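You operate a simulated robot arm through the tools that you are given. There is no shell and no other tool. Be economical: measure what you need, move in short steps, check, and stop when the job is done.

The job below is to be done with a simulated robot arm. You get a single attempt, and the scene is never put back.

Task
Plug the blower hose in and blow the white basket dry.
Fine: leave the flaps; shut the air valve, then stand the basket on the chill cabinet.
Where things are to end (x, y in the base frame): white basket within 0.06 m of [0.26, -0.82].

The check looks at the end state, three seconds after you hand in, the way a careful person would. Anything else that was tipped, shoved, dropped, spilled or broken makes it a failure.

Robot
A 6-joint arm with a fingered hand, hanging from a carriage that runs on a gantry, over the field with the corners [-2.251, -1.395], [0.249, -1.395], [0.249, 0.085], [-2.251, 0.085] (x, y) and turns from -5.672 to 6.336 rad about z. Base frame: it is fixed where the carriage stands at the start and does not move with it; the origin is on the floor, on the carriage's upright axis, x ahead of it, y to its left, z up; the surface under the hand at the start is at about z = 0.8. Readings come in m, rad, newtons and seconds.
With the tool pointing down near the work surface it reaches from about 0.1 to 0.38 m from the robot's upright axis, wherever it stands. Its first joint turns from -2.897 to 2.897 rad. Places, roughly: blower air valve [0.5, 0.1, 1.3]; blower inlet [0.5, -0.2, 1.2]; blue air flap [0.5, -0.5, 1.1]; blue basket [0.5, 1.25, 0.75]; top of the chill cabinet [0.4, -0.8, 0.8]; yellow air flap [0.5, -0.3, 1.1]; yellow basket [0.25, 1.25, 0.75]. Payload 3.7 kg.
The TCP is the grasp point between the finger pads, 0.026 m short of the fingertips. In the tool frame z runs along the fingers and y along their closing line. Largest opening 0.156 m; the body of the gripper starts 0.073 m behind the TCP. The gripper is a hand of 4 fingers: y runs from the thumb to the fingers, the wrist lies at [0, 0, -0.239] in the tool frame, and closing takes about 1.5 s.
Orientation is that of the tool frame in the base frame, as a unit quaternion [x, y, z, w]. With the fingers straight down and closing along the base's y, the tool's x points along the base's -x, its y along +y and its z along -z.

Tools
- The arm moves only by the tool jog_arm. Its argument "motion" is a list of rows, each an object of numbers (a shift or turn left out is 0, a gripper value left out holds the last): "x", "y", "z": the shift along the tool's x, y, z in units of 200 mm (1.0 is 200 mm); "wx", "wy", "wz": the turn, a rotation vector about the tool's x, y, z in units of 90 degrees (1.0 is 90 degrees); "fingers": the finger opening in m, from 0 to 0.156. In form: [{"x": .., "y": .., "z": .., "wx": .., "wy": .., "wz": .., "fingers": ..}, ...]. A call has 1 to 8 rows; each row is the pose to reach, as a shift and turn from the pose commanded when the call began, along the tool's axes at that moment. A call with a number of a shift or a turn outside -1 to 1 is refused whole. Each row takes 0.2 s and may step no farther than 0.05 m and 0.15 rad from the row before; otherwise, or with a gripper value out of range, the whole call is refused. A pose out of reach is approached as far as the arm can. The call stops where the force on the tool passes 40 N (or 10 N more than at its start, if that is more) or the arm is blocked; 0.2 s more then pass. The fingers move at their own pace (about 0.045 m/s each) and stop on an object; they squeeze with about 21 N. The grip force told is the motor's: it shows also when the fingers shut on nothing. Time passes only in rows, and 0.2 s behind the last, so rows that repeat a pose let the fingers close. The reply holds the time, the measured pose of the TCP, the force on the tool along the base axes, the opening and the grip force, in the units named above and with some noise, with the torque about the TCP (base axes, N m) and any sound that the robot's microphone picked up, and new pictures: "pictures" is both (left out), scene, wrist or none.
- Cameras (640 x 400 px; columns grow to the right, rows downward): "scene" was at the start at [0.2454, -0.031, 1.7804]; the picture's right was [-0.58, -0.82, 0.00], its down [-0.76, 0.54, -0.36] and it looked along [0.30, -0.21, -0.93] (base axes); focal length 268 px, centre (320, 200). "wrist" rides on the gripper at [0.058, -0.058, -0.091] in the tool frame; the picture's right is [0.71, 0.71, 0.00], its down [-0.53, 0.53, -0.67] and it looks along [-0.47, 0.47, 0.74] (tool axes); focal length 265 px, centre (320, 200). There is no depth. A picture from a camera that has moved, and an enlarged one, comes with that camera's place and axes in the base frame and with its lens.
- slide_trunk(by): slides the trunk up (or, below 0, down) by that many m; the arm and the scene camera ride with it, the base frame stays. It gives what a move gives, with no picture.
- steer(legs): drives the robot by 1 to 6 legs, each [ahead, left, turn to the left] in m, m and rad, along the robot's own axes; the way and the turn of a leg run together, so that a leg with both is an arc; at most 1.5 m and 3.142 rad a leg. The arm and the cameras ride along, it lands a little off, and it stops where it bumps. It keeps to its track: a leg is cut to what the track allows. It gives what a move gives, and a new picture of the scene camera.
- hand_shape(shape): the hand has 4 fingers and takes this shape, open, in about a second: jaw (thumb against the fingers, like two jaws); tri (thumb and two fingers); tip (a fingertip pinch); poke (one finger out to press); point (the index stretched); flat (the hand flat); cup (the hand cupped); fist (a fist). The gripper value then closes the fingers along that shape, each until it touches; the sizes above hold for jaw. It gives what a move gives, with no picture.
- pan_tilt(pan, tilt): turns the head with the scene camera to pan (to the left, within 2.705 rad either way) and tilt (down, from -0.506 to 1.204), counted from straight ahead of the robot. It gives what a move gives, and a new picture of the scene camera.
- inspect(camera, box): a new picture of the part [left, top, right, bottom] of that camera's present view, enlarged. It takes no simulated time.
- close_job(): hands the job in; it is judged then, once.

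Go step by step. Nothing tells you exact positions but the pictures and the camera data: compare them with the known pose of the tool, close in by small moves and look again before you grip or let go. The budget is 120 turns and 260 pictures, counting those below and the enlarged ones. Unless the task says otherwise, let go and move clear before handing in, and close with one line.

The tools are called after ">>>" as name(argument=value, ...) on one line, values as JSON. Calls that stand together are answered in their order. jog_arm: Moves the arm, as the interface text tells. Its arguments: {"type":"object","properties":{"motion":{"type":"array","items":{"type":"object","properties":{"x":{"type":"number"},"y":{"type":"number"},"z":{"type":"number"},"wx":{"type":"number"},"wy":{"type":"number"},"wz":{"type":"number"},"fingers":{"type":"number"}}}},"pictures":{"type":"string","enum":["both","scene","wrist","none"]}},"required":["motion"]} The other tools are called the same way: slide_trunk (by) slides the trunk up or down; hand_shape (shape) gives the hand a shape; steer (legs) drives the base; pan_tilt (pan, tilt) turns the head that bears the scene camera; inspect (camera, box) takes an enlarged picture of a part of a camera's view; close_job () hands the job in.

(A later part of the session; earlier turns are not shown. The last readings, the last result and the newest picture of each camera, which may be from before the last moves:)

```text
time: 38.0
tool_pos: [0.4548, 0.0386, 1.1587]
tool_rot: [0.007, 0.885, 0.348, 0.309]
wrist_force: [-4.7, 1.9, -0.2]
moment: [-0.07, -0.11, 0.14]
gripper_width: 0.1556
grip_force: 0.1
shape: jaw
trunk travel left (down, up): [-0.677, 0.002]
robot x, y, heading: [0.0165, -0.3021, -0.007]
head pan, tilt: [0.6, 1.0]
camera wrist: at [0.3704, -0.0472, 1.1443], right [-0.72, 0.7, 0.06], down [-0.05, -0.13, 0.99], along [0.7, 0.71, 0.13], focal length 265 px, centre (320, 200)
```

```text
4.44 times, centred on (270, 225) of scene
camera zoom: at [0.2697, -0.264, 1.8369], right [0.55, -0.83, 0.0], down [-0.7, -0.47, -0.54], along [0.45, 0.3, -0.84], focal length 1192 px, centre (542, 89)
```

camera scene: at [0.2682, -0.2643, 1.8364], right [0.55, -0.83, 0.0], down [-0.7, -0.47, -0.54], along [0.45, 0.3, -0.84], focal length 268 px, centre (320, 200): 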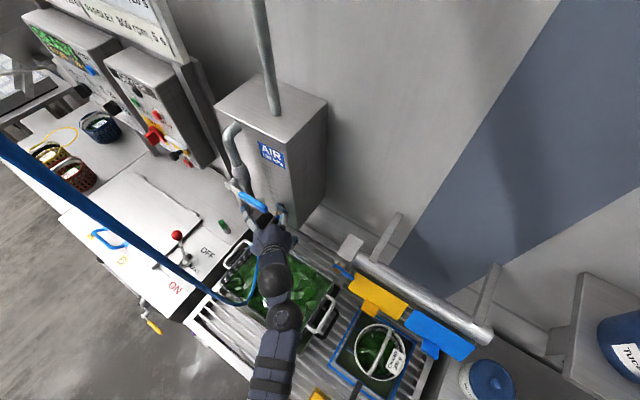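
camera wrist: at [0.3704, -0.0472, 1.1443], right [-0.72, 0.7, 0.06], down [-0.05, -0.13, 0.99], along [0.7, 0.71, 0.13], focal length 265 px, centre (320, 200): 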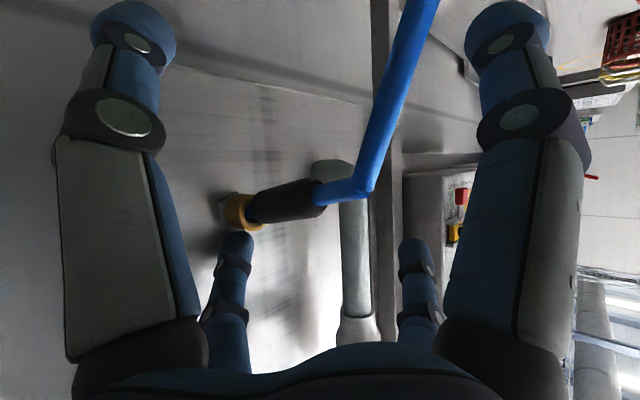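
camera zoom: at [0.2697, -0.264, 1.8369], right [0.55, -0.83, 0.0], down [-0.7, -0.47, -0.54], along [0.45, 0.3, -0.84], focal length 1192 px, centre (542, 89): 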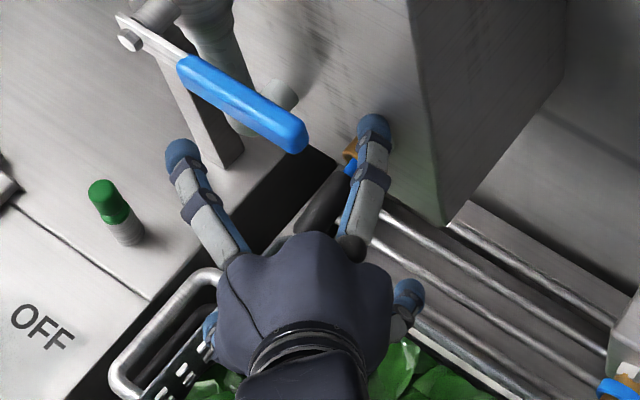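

Finger pairs are about 10 cm apart along the grip, more than its length. I'll back off and look at the fingertip-pinch shape instead.

>>> jog_arm(motion=[{"z": -0.2}, {"z": -0.4}], pictures="none")

>>> hand_shape(shape="tip")

>>> inspect(camera="wrist", box=[0, 0, 640, 400])

>>> inspect(camera="scene", box=[220, 180, 320, 270])

>>> hand_shape(shape="tri")

>>> inspect(camera="wrist", box=[0, 0, 640, 400])

>>> inspect(camera="scene", box=[220, 180, 320, 270])

```text
time: 38.6
tool_pos: [0.4108, -0.0102, 1.2048]
tool_rot: [0.007, 0.885, 0.349, 0.309]
wrist_force: [0.1, -0.5, 0.5]
moment: [0.02, 0.02, 0.0]
gripper_width: 0.156
grip_force: 0.0
shape: jaw
trunk travel left (down, up): [-0.677, 0.002]
robot x, y, heading: [0.0092, -0.3025, -0.014]
head pan, tilt: [0.6, 1.0]
```

```text
time: 39.5
tool_pos: [0.4132, -0.0087, 1.2042]
tool_rot: [0.007, 0.885, 0.348, 0.309]
wrist_force: [-0.5, 1.0, 0.1]
moment: [0.01, 0.01, 0.02]
gripper_width: 0.156
grip_force: 0.1
shape: tip
trunk travel left (down, up): [-0.677, 0.002]
robot x, y, heading: [0.0122, -0.2982, -0.019]
head pan, tilt: [0.6, 1.0]
```

```text
1.00 times, centred on (320, 200) of wrist (not enlarged: the box is as wide or as high as the picture)
camera zoom: at [0.3264, -0.0956, 1.189], right [-0.72, 0.7, 0.06], down [-0.05, -0.13, 0.99], along [0.7, 0.71, 0.13], focal length 265 px, centre (320, 200)
```

zoom: 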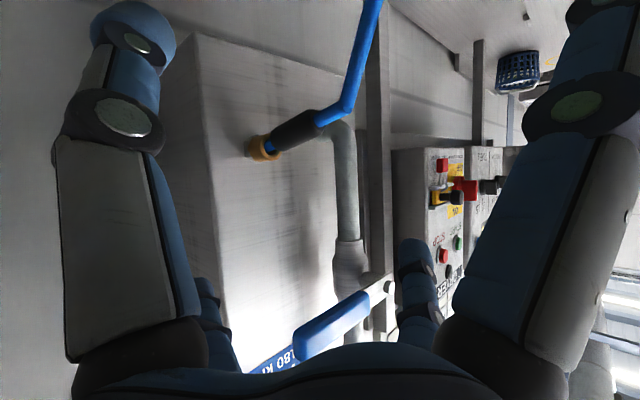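

```text
4.44 times, centred on (270, 225) of scene
camera zoom: at [0.2698, -0.264, 1.837], right [0.55, -0.83, 0.0], down [-0.7, -0.47, -0.54], along [0.45, 0.3, -0.84], focal length 1192 px, centre (542, 89)
```

zoom: 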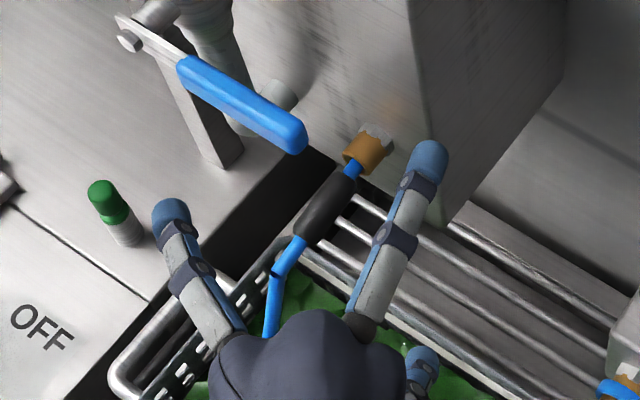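

```text
time: 40.4
tool_pos: [0.4108, -0.0089, 1.2044]
tool_rot: [0.007, 0.885, 0.349, 0.309]
wrist_force: [0.3, 0.1, 0.1]
moment: [0.01, 0.0, 0.01]
gripper_width: 0.1559
grip_force: 0.1
shape: tri
trunk travel left (down, up): [-0.677, 0.002]
robot x, y, heading: [0.0128, -0.3013, -0.013]
head pan, tilt: [0.6, 1.0]
```

```text
1.00 times, centred on (320, 200) of wrist (not enlarged: the box is as wide or as high as the picture)
camera zoom: at [0.3264, -0.0956, 1.189], right [-0.72, 0.7, 0.06], down [-0.05, -0.13, 0.99], along [0.7, 0.71, 0.13], focal length 265 px, centre (320, 200)
```

zoom: 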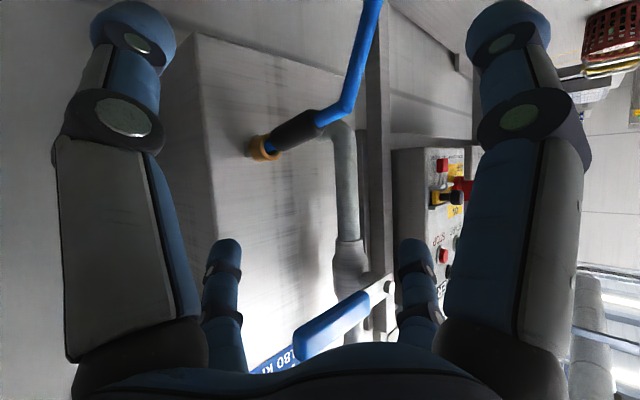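

```text
4.44 times, centred on (270, 225) of scene
camera zoom: at [0.2698, -0.264, 1.837], right [0.55, -0.83, 0.0], down [-0.7, -0.47, -0.54], along [0.45, 0.3, -0.84], focal length 1192 px, centre (542, 89)
```

zoom: 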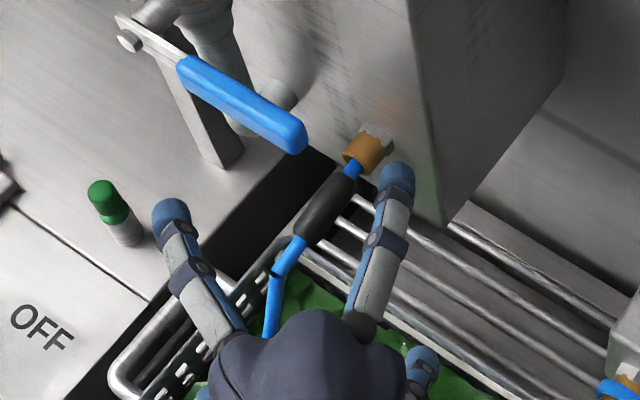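

The fingers form a cross: thumb (-y), opposite finger (+y) and two more at ±x. I'll close in free air to see how they move in jaw, and then in tip.

>>> hand_shape(shape="jaw")

>>> jog_arm(motion=[{"fingers": 0.02}, {"fingers": 0.02}, {"fingers": 0.02}, {"fingers": 0.02}, {"fingers": 0.02}, {"fingers": 0.02}, {"fingers": 0.02}, {"fingers": 0.02}], pictures="wrist")

>>> inspect(camera="scene", box=[220, 180, 320, 270])

>>> hand_shape(shape="tip")

>>> jog_arm(motion=[{"fingers": 0.02}, {"fingers": 0.02}, {"fingers": 0.02}, {"fingers": 0.02}, {"fingers": 0.02}, {"fingers": 0.02}, {"fingers": 0.02}, {"fingers": 0.02}], pictures="wrist")

>>> inspect(camera="scene", box=[220, 180, 320, 270])

```text
time: 41.3
tool_pos: [0.4113, -0.0085, 1.2042]
tool_rot: [0.006, 0.885, 0.349, 0.309]
wrist_force: [-0.1, -0.1, 0.0]
moment: [0.0, -0.02, -0.01]
gripper_width: 0.1559
grip_force: 0.0
shape: jaw
trunk travel left (down, up): [-0.677, 0.002]
robot x, y, heading: [0.0101, -0.301, -0.012]
head pan, tilt: [0.6, 1.0]
```

```text
time: 43.1
tool_pos: [0.4106, -0.0081, 1.2033]
tool_rot: [0.007, 0.885, 0.348, 0.308]
wrist_force: [-0.5, 0.7, 0.2]
moment: [0.01, -0.01, -0.01]
gripper_width: 0.0203
grip_force: 0.0
shape: jaw
trunk travel left (down, up): [-0.677, 0.002]
robot x, y, heading: [0.0107, -0.3017, -0.016]
head pan, tilt: [0.6, 1.0]
camera wrist: at [0.3262, -0.0958, 1.1892], right [-0.72, 0.7, 0.06], down [-0.05, -0.13, 0.99], along [0.7, 0.71, 0.13], focal length 265 px, centre (320, 200)
```

wrist: 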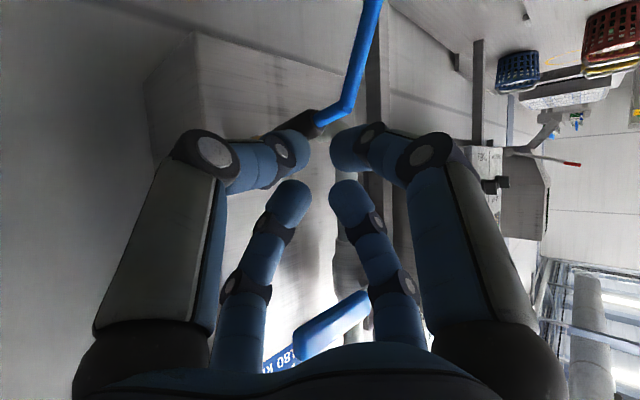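

```text
4.44 times, centred on (270, 225) of scene
camera zoom: at [0.2698, -0.264, 1.837], right [0.55, -0.83, 0.0], down [-0.7, -0.47, -0.54], along [0.45, 0.3, -0.84], focal length 1192 px, centre (542, 89)
```

zoom: 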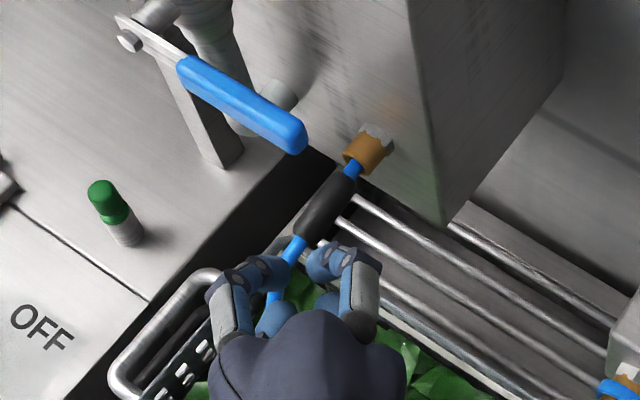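

```text
time: 44.0
tool_pos: [0.4111, -0.0092, 1.2035]
tool_rot: [0.007, 0.885, 0.348, 0.309]
wrist_force: [-0.1, 0.8, -0.4]
moment: [-0.02, 0.0, 0.03]
gripper_width: 0.1559
grip_force: 0.0
shape: tip
trunk travel left (down, up): [-0.677, 0.002]
robot x, y, heading: [0.0139, -0.3038, -0.012]
head pan, tilt: [0.6, 1.0]
```

```text
time: 45.8
tool_pos: [0.4115, -0.0081, 1.2039]
tool_rot: [0.007, 0.885, 0.348, 0.309]
wrist_force: [0.0, -0.2, 0.6]
moment: [0.0, 0.01, 0.02]
gripper_width: 0.0202
grip_force: 0.1
shape: tip
trunk travel left (down, up): [-0.677, 0.002]
robot x, y, heading: [0.013, -0.3027, -0.011]
head pan, tilt: [0.6, 1.0]
camera wrist: at [0.3263, -0.0958, 1.1892], right [-0.72, 0.7, 0.06], down [-0.05, -0.13, 0.99], along [0.7, 0.71, 0.13], focal length 265 px, centre (320, 200)
```

wrist: 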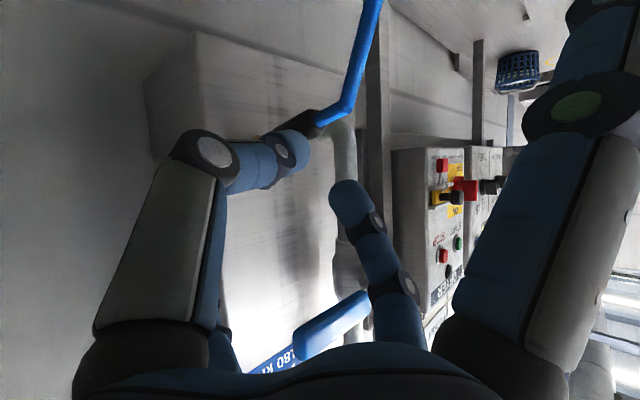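

```text
4.44 times, centred on (270, 225) of scene
camera zoom: at [0.2698, -0.264, 1.837], right [0.55, -0.83, 0.0], down [-0.7, -0.47, -0.54], along [0.45, 0.3, -0.84], focal length 1192 px, centre (542, 89)
```

zoom: 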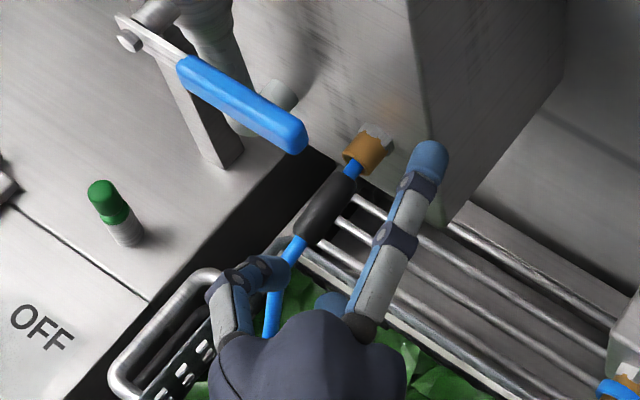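

Jaw closes all four fingers centrally like a cross, so the grip must lie on a diagonal between them. I'll turn the hand -45° about its axis with fingers half closed, then look.

>>> hand_shape(shape="jaw")

>>> jog_arm(motion=[{"wz": -0.083, "z": -0.05, "fingers": 0.08}, {"wz": -0.167, "z": -0.1, "fingers": 0.08}, {"wz": -0.25, "z": -0.1, "fingers": 0.08}, {"wz": -0.333, "z": -0.1, "fingers": 0.08}, {"wz": -0.417, "z": -0.1, "fingers": 0.08}, {"wz": -0.5, "z": -0.1, "fingers": 0.08}])

```text
time: 46.7
tool_pos: [0.4115, -0.0092, 1.2039]
tool_rot: [0.007, 0.885, 0.348, 0.309]
wrist_force: [0.1, -0.1, 0.0]
moment: [-0.01, 0.0, -0.01]
gripper_width: 0.1559
grip_force: 0.0
shape: jaw
trunk travel left (down, up): [-0.677, 0.002]
robot x, y, heading: [0.0162, -0.2985, -0.011]
head pan, tilt: [0.6, 1.0]
```

```text
time: 48.1
tool_pos: [0.4001, -0.0211, 1.2156]
tool_rot: [-0.334, 0.82, 0.203, 0.418]
wrist_force: [0.7, -0.4, -0.1]
moment: [-0.02, 0.0, 0.01]
gripper_width: 0.0804
grip_force: 0.0
shape: jaw
trunk travel left (down, up): [-0.677, 0.002]
robot x, y, heading: [0.015, -0.3027, -0.013]
head pan, tilt: [0.6, 1.0]
camera scene: at [0.2698, -0.264, 1.837], right [0.55, -0.83, 0.0], down [-0.7, -0.47, -0.54], along [0.45, 0.3, -0.84], focal length 268 px, centre (320, 200)
camera wrist: at [0.3674, -0.1394, 1.2174], right [-0.81, 0.22, -0.54], down [-0.52, 0.15, 0.84], along [0.27, 0.96, -0.01], focal length 265 px, centre (320, 200)
```

scene: 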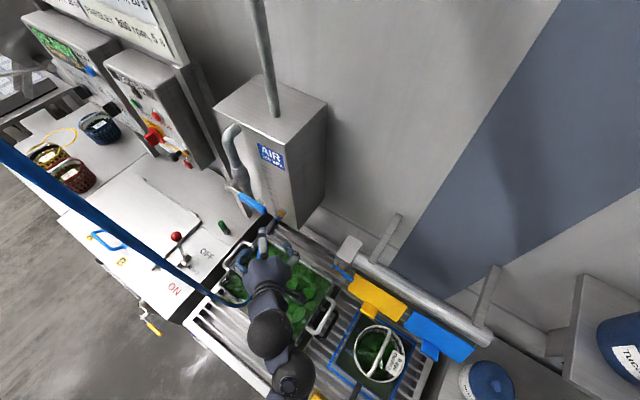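
wrist: 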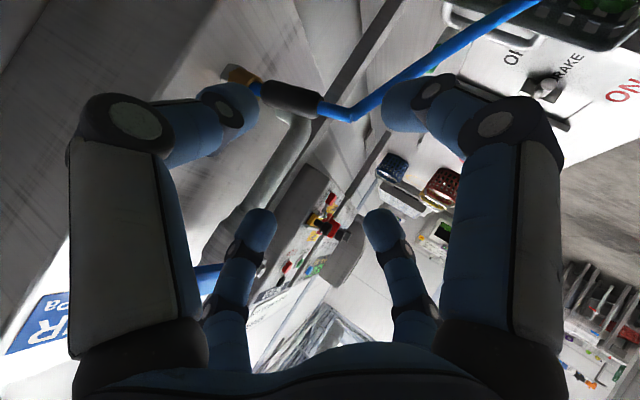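

The plug now runs crosswise between two finger pairs. Advancing onto it.

>>> jog_arm(motion=[{"x": -0.034, "y": -0.059, "z": 0.16}, {"x": -0.034, "y": -0.059, "z": 0.36}, {"x": -0.034, "y": -0.059, "z": 0.551}])

>>> inspect(camera="scene", box=[220, 180, 320, 270])

```text
time: 48.9
tool_pos: [0.4701, 0.0404, 1.1571]
tool_rot: [-0.332, 0.821, 0.203, 0.418]
wrist_force: [0.1, -0.7, -0.5]
moment: [0.04, 0.01, -0.01]
gripper_width: 0.0804
grip_force: 0.0
shape: jaw
trunk travel left (down, up): [-0.677, 0.002]
robot x, y, heading: [0.0153, -0.3018, -0.017]
head pan, tilt: [0.6, 1.0]
camera scene: at [0.2698, -0.264, 1.837], right [0.55, -0.83, 0.0], down [-0.7, -0.47, -0.54], along [0.45, 0.3, -0.84], focal length 268 px, centre (320, 200)
camera wrist: at [0.4369, -0.0778, 1.1595], right [-0.81, 0.23, -0.54], down [-0.52, 0.15, 0.84], along [0.27, 0.96, -0.01], focal length 265 px, centre (320, 200)
```

scene: 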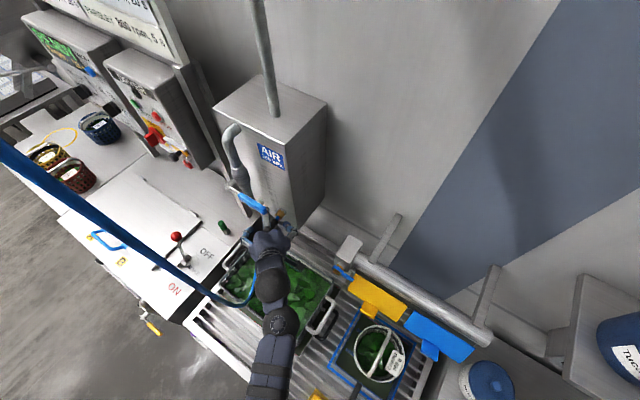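
wrist: 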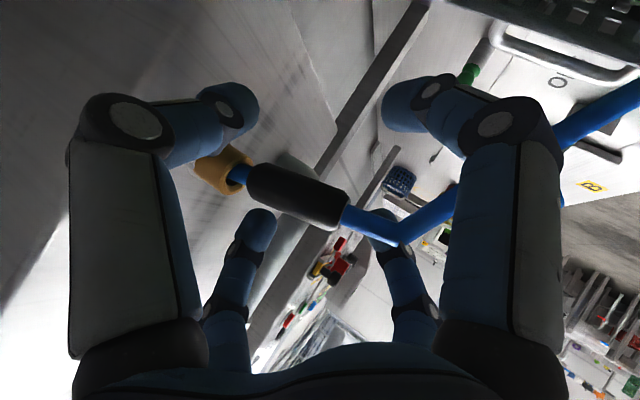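

```text
4.44 times, centred on (270, 225) of scene
camera zoom: at [0.2698, -0.264, 1.837], right [0.55, -0.83, 0.0], down [-0.7, -0.47, -0.54], along [0.45, 0.3, -0.84], focal length 1192 px, centre (542, 89)
```

zoom: 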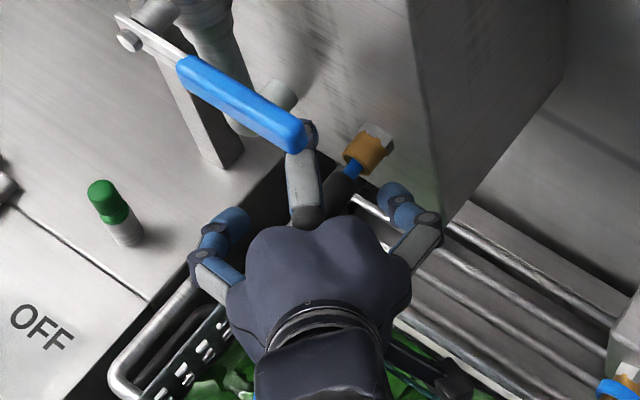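

Well centred; nudging 6 mm inward and closing.

>>> jog_arm(motion=[{"x": -0.022, "y": -0.022, "z": 0.012}, {"x": -0.022, "y": -0.022, "z": 0.012, "fingers": 0.0}, {"x": -0.022, "y": -0.022, "z": 0.012, "fingers": 0.0}, {"x": -0.022, "y": -0.022, "z": 0.012, "fingers": 0.0}, {"x": -0.022, "y": -0.022, "z": 0.012, "fingers": 0.0}, {"x": -0.022, "y": -0.022, "z": 0.012, "fingers": 0.0}, {"x": -0.022, "y": -0.022, "z": 0.012, "fingers": 0.0}])

>>> inspect(camera="scene", box=[220, 180, 320, 270])

```text
time: 50.5
tool_pos: [0.4751, 0.0405, 1.159]
tool_rot: [-0.333, 0.82, 0.204, 0.419]
wrist_force: [0.5, -0.3, -0.7]
moment: [0.01, 0.03, -0.07]
gripper_width: 0.0095
grip_force: 20.4
shape: jaw
trunk travel left (down, up): [-0.677, 0.002]
robot x, y, heading: [0.0169, -0.3057, -0.013]
head pan, tilt: [0.6, 1.0]
camera scene: at [0.2698, -0.2641, 1.837], right [0.55, -0.83, 0.0], down [-0.7, -0.47, -0.54], along [0.45, 0.3, -0.84], focal length 268 px, centre (320, 200)
camera wrist: at [0.4432, -0.0785, 1.1616], right [-0.81, 0.23, -0.54], down [-0.52, 0.15, 0.84], along [0.27, 0.96, -0.01], focal length 265 px, centre (320, 200)
```

scene: 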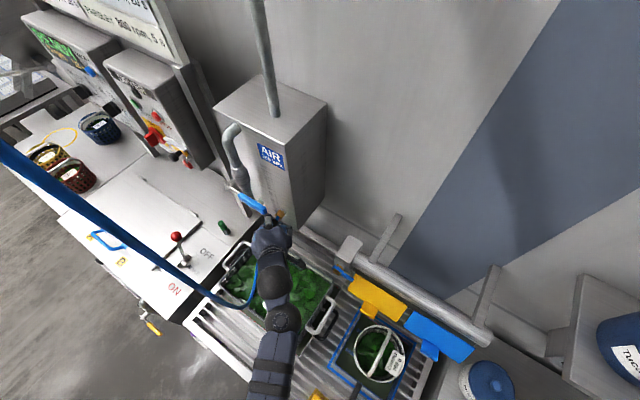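
wrist: 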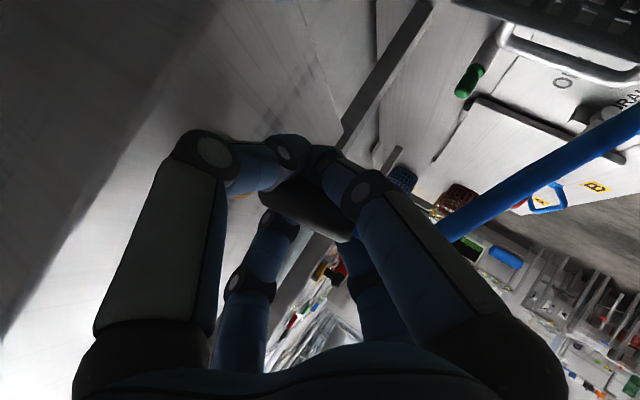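

```text
4.44 times, centred on (270, 225) of scene
camera zoom: at [0.2698, -0.2641, 1.837], right [0.55, -0.83, 0.0], down [-0.7, -0.47, -0.54], along [0.45, 0.3, -0.84], focal length 1192 px, centre (542, 89)
```

zoom: 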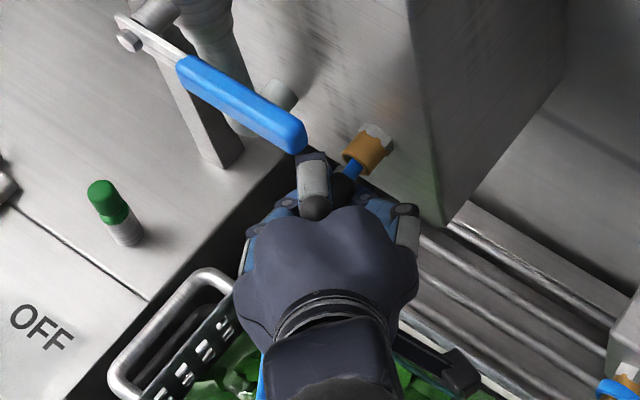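

The grip is held at 20 N. Pulling straight out along -x.

>>> jog_arm(motion=[{"x": 0.042, "y": 0.072, "z": -0.055}, {"x": 0.085, "y": 0.144, "z": -0.11}, {"x": 0.128, "y": 0.215, "z": -0.165}, {"x": 0.171, "y": 0.287, "z": -0.22}])

>>> inspect(camera="scene", box=[220, 180, 320, 270])

```text
time: 51.5
tool_pos: [0.3975, 0.041, 1.1601]
tool_rot: [-0.333, 0.82, 0.204, 0.419]
wrist_force: [-0.1, 0.1, -0.7]
moment: [0.0, 0.0, 0.02]
gripper_width: 0.0097
grip_force: 20.6
shape: jaw
trunk travel left (down, up): [-0.677, 0.002]
robot x, y, heading: [0.0105, -0.3004, -0.016]
head pan, tilt: [0.6, 1.0]
camera scene: at [0.2699, -0.264, 1.8371], right [0.55, -0.83, 0.0], down [-0.7, -0.47, -0.54], along [0.45, 0.3, -0.84], focal length 268 px, centre (320, 200)
camera wrist: at [0.3648, -0.077, 1.1615], right [-0.81, 0.23, -0.54], down [-0.52, 0.15, 0.84], along [0.27, 0.96, -0.01], focal length 265 px, centre (320, 200)
```

scene: 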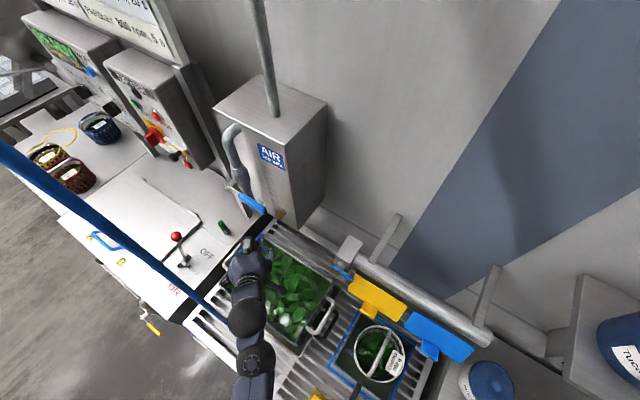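
wrist: 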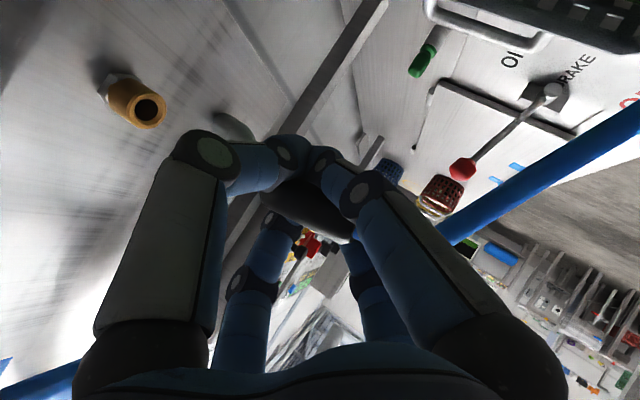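

```text
4.44 times, centred on (270, 225) of scene
camera zoom: at [0.2699, -0.264, 1.8371], right [0.55, -0.83, 0.0], down [-0.7, -0.47, -0.54], along [0.45, 0.3, -0.84], focal length 1192 px, centre (542, 89)
```

zoom: 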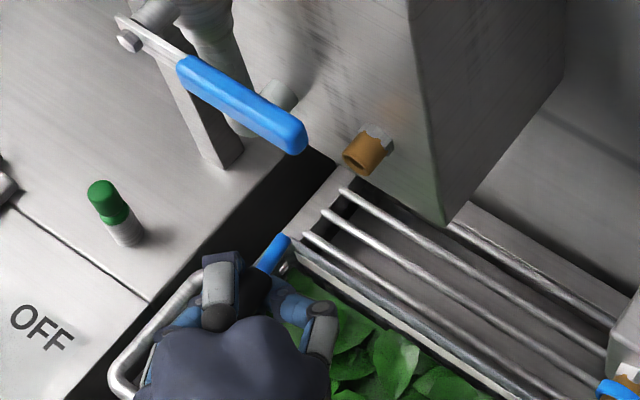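

The plug is out, with its nose about 22° up. Now I examine the inlet and manifold closely before choosing the hand attitude there.

>>> inspect(camera="scene", box=[310, 220, 430, 320])

>>> pan_tilt(pan=0.1, tilt=1.2)

>>> inspect(camera="scene", box=[220, 120, 380, 220])

```text
4.00 times, centred on (370, 270) of scene
camera zoom: at [0.2699, -0.264, 1.8371], right [0.55, -0.83, 0.0], down [-0.7, -0.47, -0.54], along [0.45, 0.3, -0.84], focal length 1073 px, centre (120, -80)
```

zoom: 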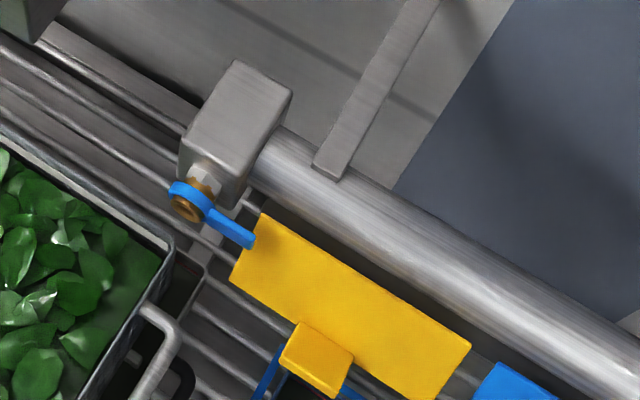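

```text
time: 52.5
tool_pos: [0.3984, 0.0414, 1.1587]
tool_rot: [-0.333, 0.82, 0.204, 0.418]
wrist_force: [-0.6, 0.3, -0.8]
moment: [-0.01, 0.03, 0.03]
gripper_width: 0.0094
grip_force: 20.7
shape: jaw
trunk travel left (down, up): [-0.677, 0.002]
robot x, y, heading: [0.0137, -0.2992, -0.017]
head pan, tilt: [0.099, 1.201]
camera scene: at [0.2675, -0.2977, 1.8245], right [0.09, -1.0, 0.0], down [-0.93, -0.08, -0.36], along [0.36, 0.03, -0.93], focal length 268 px, centre (320, 200)
```

scene: 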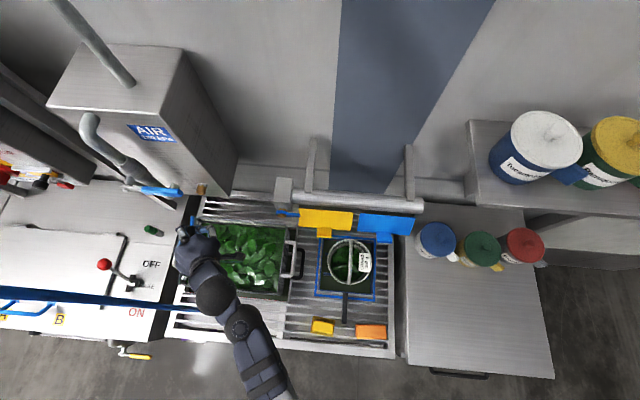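

```text
4.00 times, centred on (300, 170) of scene
camera zoom: at [0.2675, -0.2977, 1.8245], right [0.09, -1.0, 0.0], down [-0.93, -0.08, -0.36], along [0.36, 0.03, -0.93], focal length 1073 px, centre (400, 320)
```

zoom: 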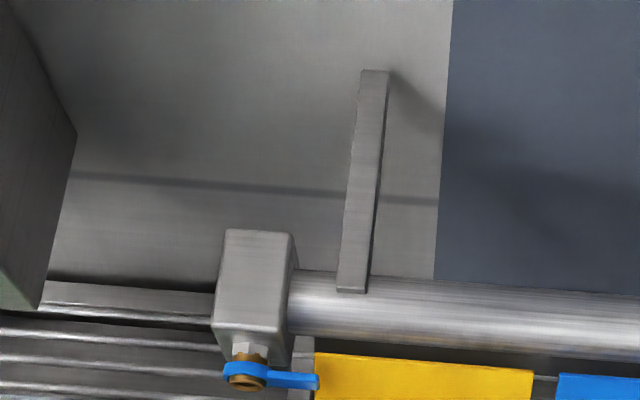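

The inlet faces -x with its ring lever towards -y; the manifold pipe's front is at about x 0.49. I'll turn the plug level (nose down), roll the hand more upright and bring it right toward the inlet's line.

>>> jog_arm(motion=[{"x": 0.056, "y": -0.102, "z": -0.135, "wx": -0.008, "wy": 0.065, "wz": 0.0176}, {"x": 0.113, "y": -0.204, "z": -0.27, "wx": -0.016, "wy": 0.13, "wz": 0.035}, {"x": 0.17, "y": -0.307, "z": -0.405, "wx": -0.024, "wy": 0.195, "wz": 0.053}, {"x": 0.226, "y": -0.409, "z": -0.54, "wx": -0.032, "wy": 0.26, "wz": 0.0705}])

>>> inspect(camera="scene", box=[190, 150, 350, 280])

```text
time: 53.5
tool_pos: [0.392, -0.0747, 1.1253]
tool_rot: [-0.332, 0.9, 0.175, 0.224]
wrist_force: [-1.0, -0.2, -0.7]
moment: [-0.02, 0.0, -0.03]
gripper_width: 0.0099
grip_force: 21.1
shape: jaw
out of reach, approached as far as the arm can: row 3, 4
trunk travel left (down, up): [-0.677, 0.002]
robot x, y, heading: [0.0104, -0.2994, -0.01]
head pan, tilt: [0.099, 1.201]
camera scene: at [0.2674, -0.2978, 1.8244], right [0.09, -1.0, 0.0], down [-0.93, -0.08, -0.36], along [0.36, 0.03, -0.93], focal length 268 px, centre (320, 200)
camera wrist: at [0.3669, -0.189, 1.1646], right [-0.96, 0.14, -0.25], down [-0.19, 0.34, 0.92], along [0.22, 0.93, -0.3], focal length 265 px, centre (320, 200)
```

scene: 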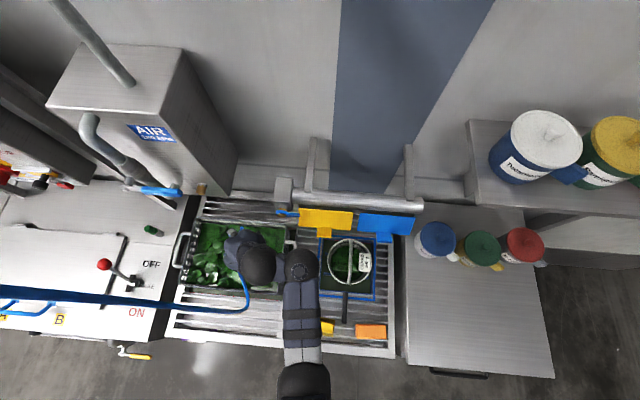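
wrist: 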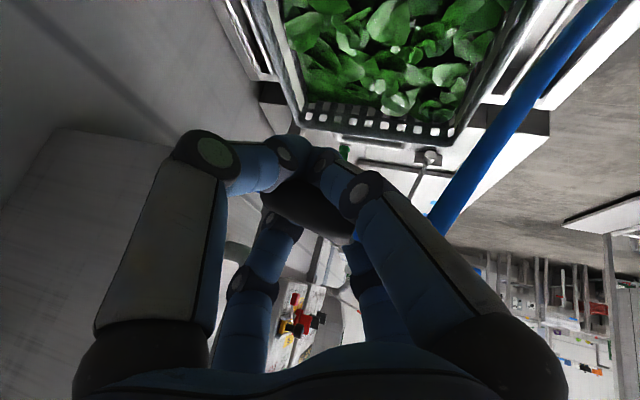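

```text
3.08 times, centred on (270, 215) of scene
camera zoom: at [0.2674, -0.2978, 1.8244], right [0.09, -1.0, 0.0], down [-0.93, -0.08, -0.36], along [0.36, 0.03, -0.93], focal length 825 px, centre (474, 154)
```

zoom: 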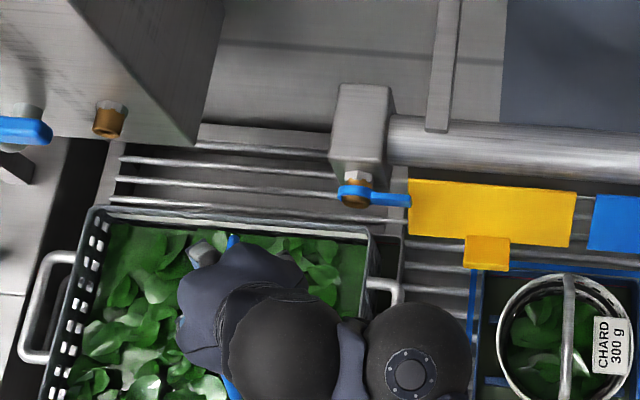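

Upright hand attitude is too high for the arm, and from the right the hand would hit the pipe. I'll instead come at the inlet from the left: drive back behind the hose, shift left, and roll the hand over there.

>>> steer(legs=[[0, -0.1, 0], [-0.4, 0, 0], [0, 0.4, 0]])

>>> pan_tilt(pan=0.2, tilt=0.8)

```text
time: 58.8
tool_pos: [-0.0015, 0.2332, 1.1261]
tool_rot: [-0.331, 0.9, 0.175, 0.225]
wrist_force: [-0.3, 1.3, -0.1]
moment: [0.01, -0.01, -0.03]
gripper_width: 0.0097
grip_force: 20.9
shape: jaw
trunk travel left (down, up): [-0.677, 0.002]
robot x, y, heading: [-0.3794, 0.0066, -0.012]
head pan, tilt: [0.099, 1.201]
camera scene: at [-0.1268, 0.0099, 1.8244], right [0.09, -1.0, 0.0], down [-0.93, -0.08, -0.36], along [0.36, 0.03, -0.93], focal length 268 px, centre (320, 200)
```

scene: 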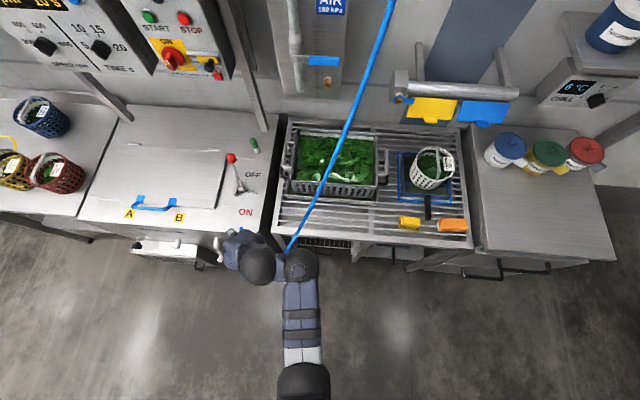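

```text
time: 59.6
tool_pos: [-0.0012, 0.2335, 1.1274]
tool_rot: [-0.331, 0.9, 0.175, 0.225]
wrist_force: [-0.8, -0.4, 0.0]
moment: [-0.01, -0.01, -0.03]
gripper_width: 0.0096
grip_force: 20.9
shape: jaw
trunk travel left (down, up): [-0.677, 0.002]
robot x, y, heading: [-0.3815, 0.0111, -0.014]
head pan, tilt: [0.201, 0.799]
camera scene: at [-0.1032, 0.0201, 1.8521], right [0.19, -0.98, 0.0], down [-0.71, -0.13, -0.7], along [0.68, 0.13, -0.72], focal length 268 px, centre (320, 200)
```

scene: 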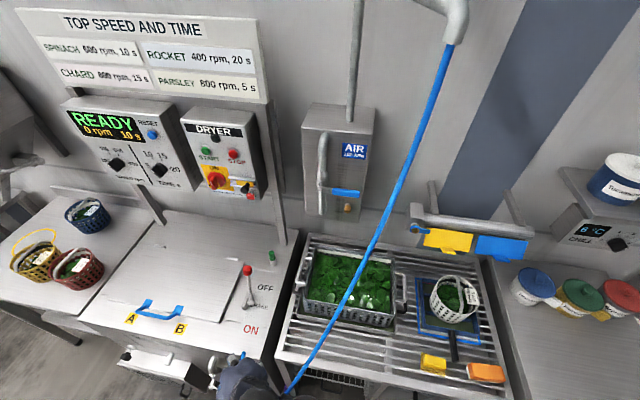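

Hand and hose are behind the rack with free space. Rolling the hand so that it will come from the left, in steps.

>>> jog_arm(motion=[{"wx": 0.0636, "wy": 0.063, "wz": -0.027, "x": 0.074, "y": -0.112, "z": -0.089}, {"wx": 0.1272, "wy": 0.126, "wz": -0.054, "x": 0.147, "y": -0.225, "z": -0.178}, {"wx": 0.1908, "wy": 0.189, "wz": -0.081, "x": 0.221, "y": -0.337, "z": -0.267}, {"wx": 0.2544, "wy": 0.252, "wz": -0.108, "x": 0.295, "y": -0.45, "z": -0.355}, {"wx": 0.318, "wy": 0.315, "wz": -0.135, "x": 0.369, "y": -0.562, "z": -0.444}, {"wx": 0.3816, "wy": 0.378, "wz": -0.162, "x": 0.442, "y": -0.675, "z": -0.533}, {"wx": 0.4452, "wy": 0.441, "wz": -0.189, "x": 0.516, "y": -0.787, "z": -0.621}, {"wx": 0.5088, "wy": 0.504, "wz": -0.216, "x": 0.59, "y": -0.9, "z": -0.71}], pictures="scene")

```text
time: 61.5
tool_pos: [0.0068, -0.0228, 1.1288]
tool_rot: [-0.407, 0.873, -0.265, 0.048]
wrist_force: [-1.3, 0.4, -0.8]
moment: [0.02, -0.01, -0.02]
gripper_width: 0.0096
grip_force: 21.2
shape: jaw
out of reach, approached as far as the arm can: row 1, 2, 3, 6, 7, 8
trunk travel left (down, up): [-0.677, 0.002]
robot x, y, heading: [-0.3782, 0.0071, -0.012]
head pan, tilt: [0.201, 0.799]
camera scene: at [-0.1032, 0.0201, 1.8522], right [0.19, -0.98, 0.0], down [-0.7, -0.13, -0.7], along [0.69, 0.13, -0.72], focal length 268 px, centre (320, 200)
```

scene: 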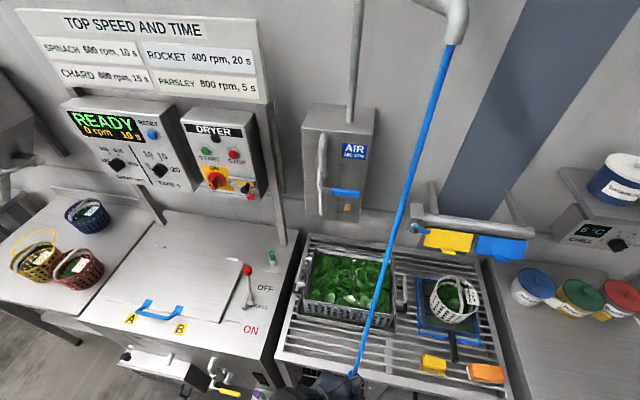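

Continuing the roll a further 29°.

>>> jog_arm(motion=[{"wx": 0.053, "wy": 0.0545, "wz": -0.024, "x": 0.06, "y": -0.058}, {"wx": 0.106, "wy": 0.109, "wz": -0.048, "x": 0.12, "y": -0.117}, {"wx": 0.158, "wy": 0.1635, "wz": -0.072, "x": 0.18, "y": -0.175}, {"wx": 0.211, "wy": 0.218, "wz": -0.0955, "x": 0.24, "y": -0.234}])

>>> pan_tilt(pan=-0.1, tilt=1.2)

>>> inspect(camera="scene", box=[260, 180, 420, 300])

```text
time: 62.5
tool_pos: [-0.0115, -0.1113, 1.1723]
tool_rot: [-0.427, 0.844, -0.322, 0.034]
wrist_force: [0.4, -0.4, -0.5]
moment: [0.0, -0.03, 0.01]
gripper_width: 0.0096
grip_force: 21.2
shape: jaw
out of reach, approached as far as the arm can: row 1, 2, 3, 4
trunk travel left (down, up): [-0.677, 0.002]
robot x, y, heading: [-0.382, 0.0068, -0.016]
head pan, tilt: [0.201, 0.799]
camera scene: at [-0.1032, 0.0202, 1.8522], right [0.19, -0.98, 0.0], down [-0.7, -0.13, -0.7], along [0.69, 0.13, -0.72], focal length 268 px, centre (320, 200)
camera wrist: at [-0.0375, -0.132, 1.2905], right [-0.94, -0.22, -0.25], down [-0.26, 0.96, 0.11], along [0.22, 0.17, -0.96], focal length 265 px, centre (320, 200)
```

scene: 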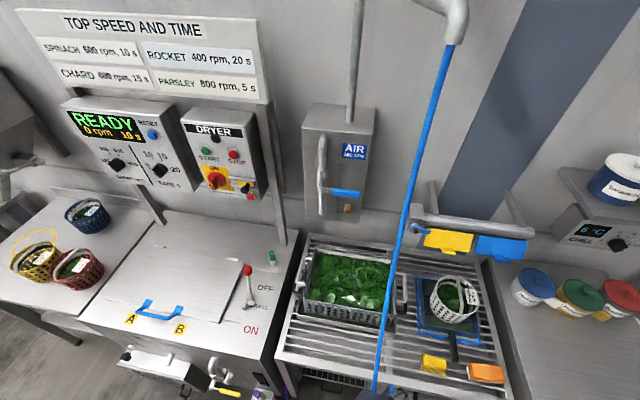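
wrist: 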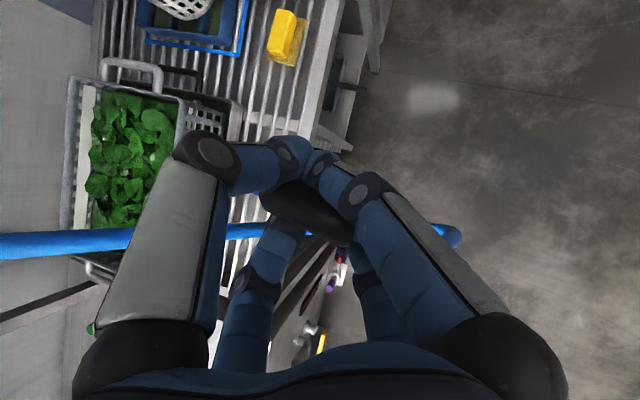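

```text
time: 63.3
tool_pos: [-0.0111, -0.1108, 1.1715]
tool_rot: [-0.427, 0.844, -0.322, 0.035]
wrist_force: [0.2, 0.7, 0.4]
moment: [0.01, 0.02, 0.0]
gripper_width: 0.0095
grip_force: 21.4
shape: jaw
trunk travel left (down, up): [-0.677, 0.002]
robot x, y, heading: [-0.3844, 0.005, -0.014]
head pan, tilt: [-0.099, 1.201]
camera scene: at [-0.1269, -0.0011, 1.8245], right [-0.11, -0.99, 0.0], down [-0.93, 0.11, -0.36], along [0.36, -0.04, -0.93], focal length 268 px, centre (320, 200)
```

scene: 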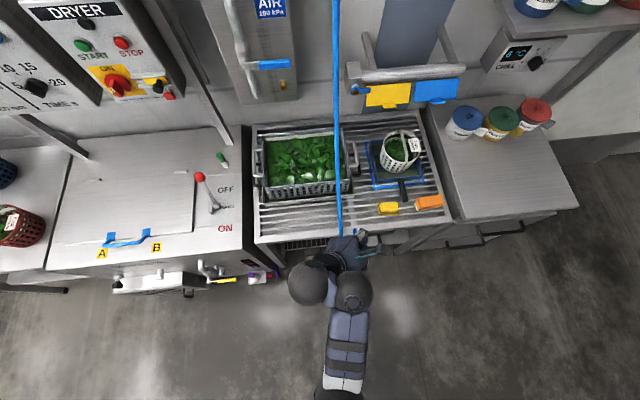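

```text
3.33 times, centred on (340, 240) of scene
camera zoom: at [-0.1269, -0.0011, 1.8245], right [-0.11, -0.99, 0.0], down [-0.93, 0.11, -0.36], along [0.36, -0.04, -0.93], focal length 894 px, centre (253, 67)
```

zoom: 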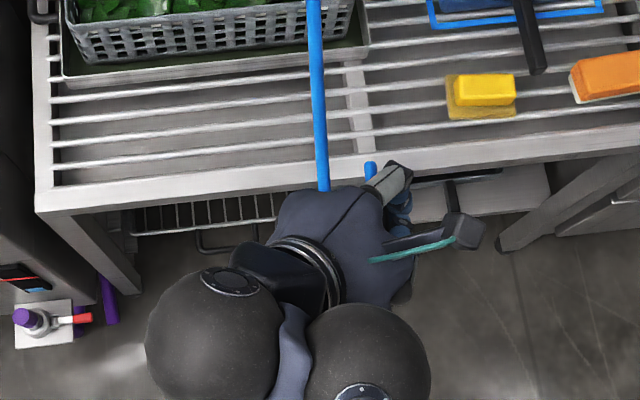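

I need the plug's exact direction in the hand. Zooming the wrist view on the held grip.

>>> inspect(camera="wrist", box=[220, 120, 400, 270])

>>> inspect(camera="scene", box=[310, 215, 390, 275])

```text
2.67 times, centred on (310, 195) of wrist
camera zoom: at [-0.0373, -0.1318, 1.2903], right [-0.94, -0.22, -0.25], down [-0.26, 0.96, 0.11], along [0.22, 0.17, -0.96], focal length 708 px, centre (347, 213)
```

zoom: 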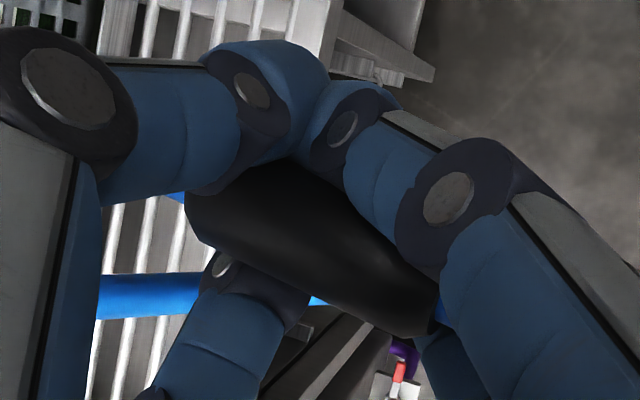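

```text
6.67 times, centred on (350, 245) of scene
camera zoom: at [-0.1269, -0.0011, 1.8245], right [-0.11, -0.99, 0.0], down [-0.93, 0.11, -0.36], along [0.36, -0.04, -0.93], focal length 1788 px, centre (120, -100)
```

zoom: 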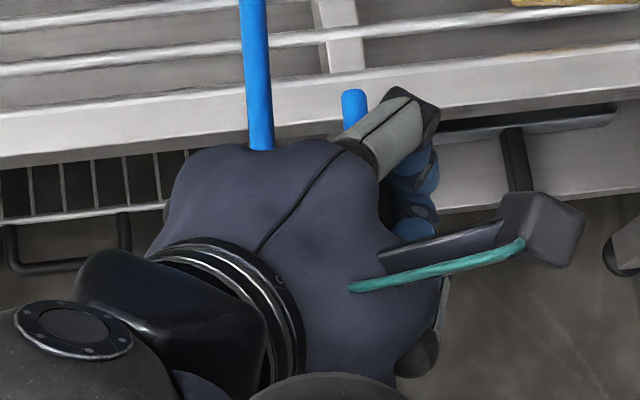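

The plug is level within a few degrees and points along +x. Rolling a little more to lower the wrist and extending to the planned insertion attitude.

>>> jog_arm(motion=[{"wx": 0.038, "wy": 0.042, "wz": -0.02, "x": 0.058, "y": -0.104, "z": 0.091}, {"wx": 0.076, "wy": 0.084, "wz": -0.04, "x": 0.117, "y": -0.208, "z": 0.183}, {"wx": 0.115, "wy": 0.127, "wz": -0.061, "x": 0.175, "y": -0.312, "z": 0.274}, {"wx": 0.153, "wy": 0.169, "wz": -0.081, "x": 0.234, "y": -0.416, "z": 0.366}], pictures="none")

```text
time: 64.3
tool_pos: [-0.0222, -0.2336, 1.2795]
tool_rot: [-0.443, 0.78, -0.442, -0.014]
wrist_force: [0.1, 0.2, 0.0]
moment: [0.0, 0.01, -0.01]
gripper_width: 0.0095
grip_force: 20.8
shape: jaw
out of reach, approached as far as the arm can: row 1, 2, 3, 4
trunk travel left (down, up): [-0.677, 0.002]
robot x, y, heading: [-0.3821, 0.0074, -0.008]
head pan, tilt: [-0.099, 1.201]
```

The arm reaches higher than I thought. Lowering to inlet height and extending.

>>> jog_arm(motion=[{"x": -0.121, "y": 0.04, "z": 0.1}, {"x": -0.242, "y": 0.08, "z": 0.2}, {"x": -0.364, "y": 0.119, "z": 0.3}, {"x": -0.485, "y": 0.159, "z": 0.397}])

```text
time: 65.3
tool_pos: [-0.0219, -0.2338, 1.2775]
tool_rot: [-0.443, 0.78, -0.442, -0.015]
wrist_force: [0.2, 0.2, -0.4]
moment: [-0.02, 0.0, 0.0]
gripper_width: 0.0095
grip_force: 21.1
shape: jaw
out of reach, approached as far as the arm can: row 1, 2, 3, 4
trunk travel left (down, up): [-0.677, 0.002]
robot x, y, heading: [-0.3798, 0.0037, -0.017]
head pan, tilt: [-0.099, 1.201]
camera scene: at [-0.1269, -0.0012, 1.8244], right [-0.11, -0.99, 0.0], down [-0.93, 0.11, -0.36], along [0.36, -0.04, -0.93], focal length 268 px, centre (320, 200)
camera wrist: at [-0.05, -0.221, 1.398], right [-0.93, -0.33, -0.19], down [-0.3, 0.94, -0.17], along [0.23, -0.1, -0.97], focal length 265 px, centre (320, 200)
```

scene: 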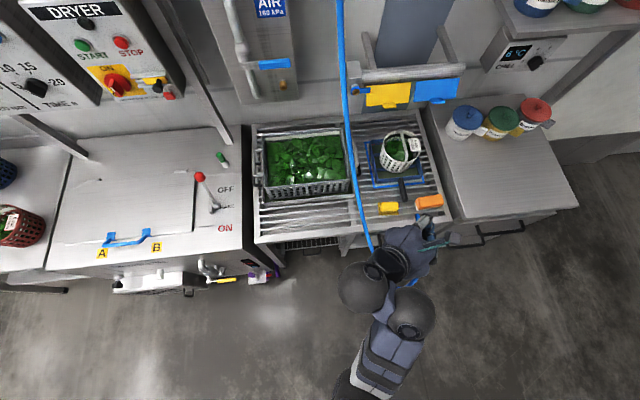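
wrist: 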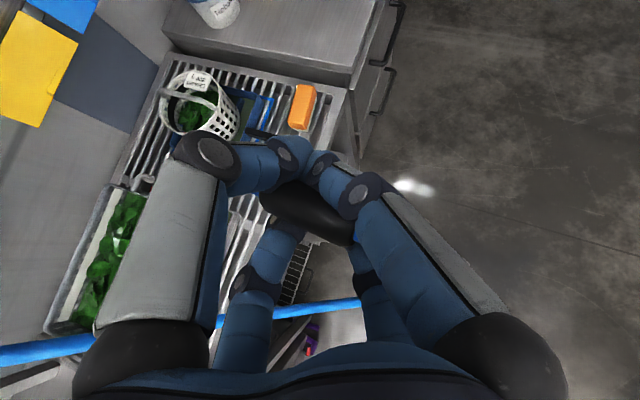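

The arm is at a joint limit with that roll. The attitude reached just before (hand from above, slightly left) is enough to clear the pipe, so I go back to it.

>>> jog_arm(motion=[{"wx": -0.039, "wy": -0.045, "wz": 0.023, "x": -0.161, "y": 0.108, "z": -0.025}, {"wx": -0.078, "wy": -0.09, "wz": 0.047, "x": -0.322, "y": 0.216, "z": -0.05}, {"wx": -0.116, "wy": -0.134, "wz": 0.07, "x": -0.483, "y": 0.325, "z": -0.075}, {"wx": -0.155, "wy": -0.179, "wz": 0.094, "x": -0.644, "y": 0.433, "z": -0.1}], pictures="none")

```text
time: 66.3
tool_pos: [-0.0137, -0.1163, 1.1804]
tool_rot: [-0.437, 0.852, -0.278, 0.075]
wrist_force: [0.4, 0.1, -0.2]
moment: [-0.01, 0.02, -0.02]
gripper_width: 0.0092
grip_force: 21.3
shape: jaw
trunk travel left (down, up): [-0.677, 0.002]
robot x, y, heading: [-0.3794, 0.0076, -0.014]
head pan, tilt: [-0.099, 1.201]
```

That attitude was reached cleanly and keeps the hand clear of the pipe. To keep the head away from the boom tip, I'll turn the robot right by 0.6 rad and counter-rotate the arm.

>>> steer(legs=[[0, 0, -0.6]])

>>> jog_arm(motion=[{"wx": 0.009, "wy": -0.041, "wz": -0.064, "x": -0.183, "y": 0.101, "z": -0.091}, {"wx": 0.018, "wy": -0.082, "wz": -0.127, "x": -0.366, "y": 0.203, "z": -0.182}, {"wx": 0.026, "wy": -0.124, "wz": -0.191, "x": -0.548, "y": 0.304, "z": -0.272}, {"wx": 0.035, "wy": -0.165, "wz": -0.255, "x": -0.731, "y": 0.406, "z": -0.363}, {"wx": 0.044, "wy": -0.206, "wz": -0.3185, "x": -0.914, "y": 0.507, "z": -0.454}], pictures="none")

```text
time: 68.3
tool_pos: [-0.1437, -0.3011, 1.1807]
tool_rot: [-0.17, 0.942, -0.288, -0.01]
wrist_force: [0.3, 0.5, 0.5]
moment: [-0.02, -0.01, 0.0]
gripper_width: 0.0093
grip_force: 21.2
shape: jaw
trunk travel left (down, up): [-0.677, 0.002]
robot x, y, heading: [-0.3843, 0.0082, -0.605]
head pan, tilt: [-0.099, 1.201]
camera scene: at [-0.1755, -0.1421, 1.8244], right [-0.65, -0.76, 0.0], down [-0.71, 0.6, -0.36], along [0.28, -0.23, -0.93], focal length 268 px, centre (320, 200)
```

scene: 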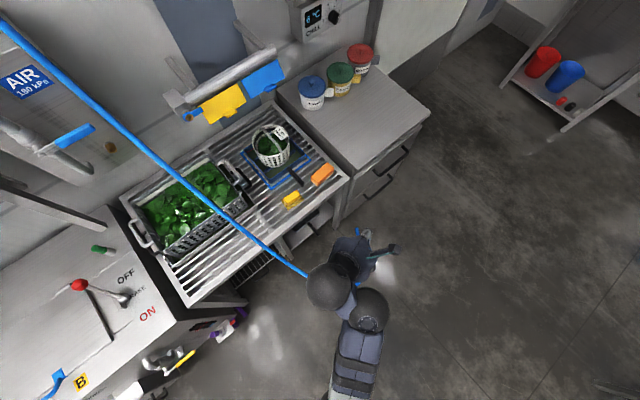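

```text
time: 69.5
tool_pos: [-0.0121, -0.1148, 1.1811]
tool_rot: [-0.441, 0.85, -0.278, 0.076]
wrist_force: [0.8, -0.1, 0.1]
moment: [0.0, -0.04, 0.01]
gripper_width: 0.0092
grip_force: 21.1
shape: jaw
trunk travel left (down, up): [-0.677, 0.002]
robot x, y, heading: [-0.3809, 0.003, -0.604]
head pan, tilt: [-0.099, 1.201]
```

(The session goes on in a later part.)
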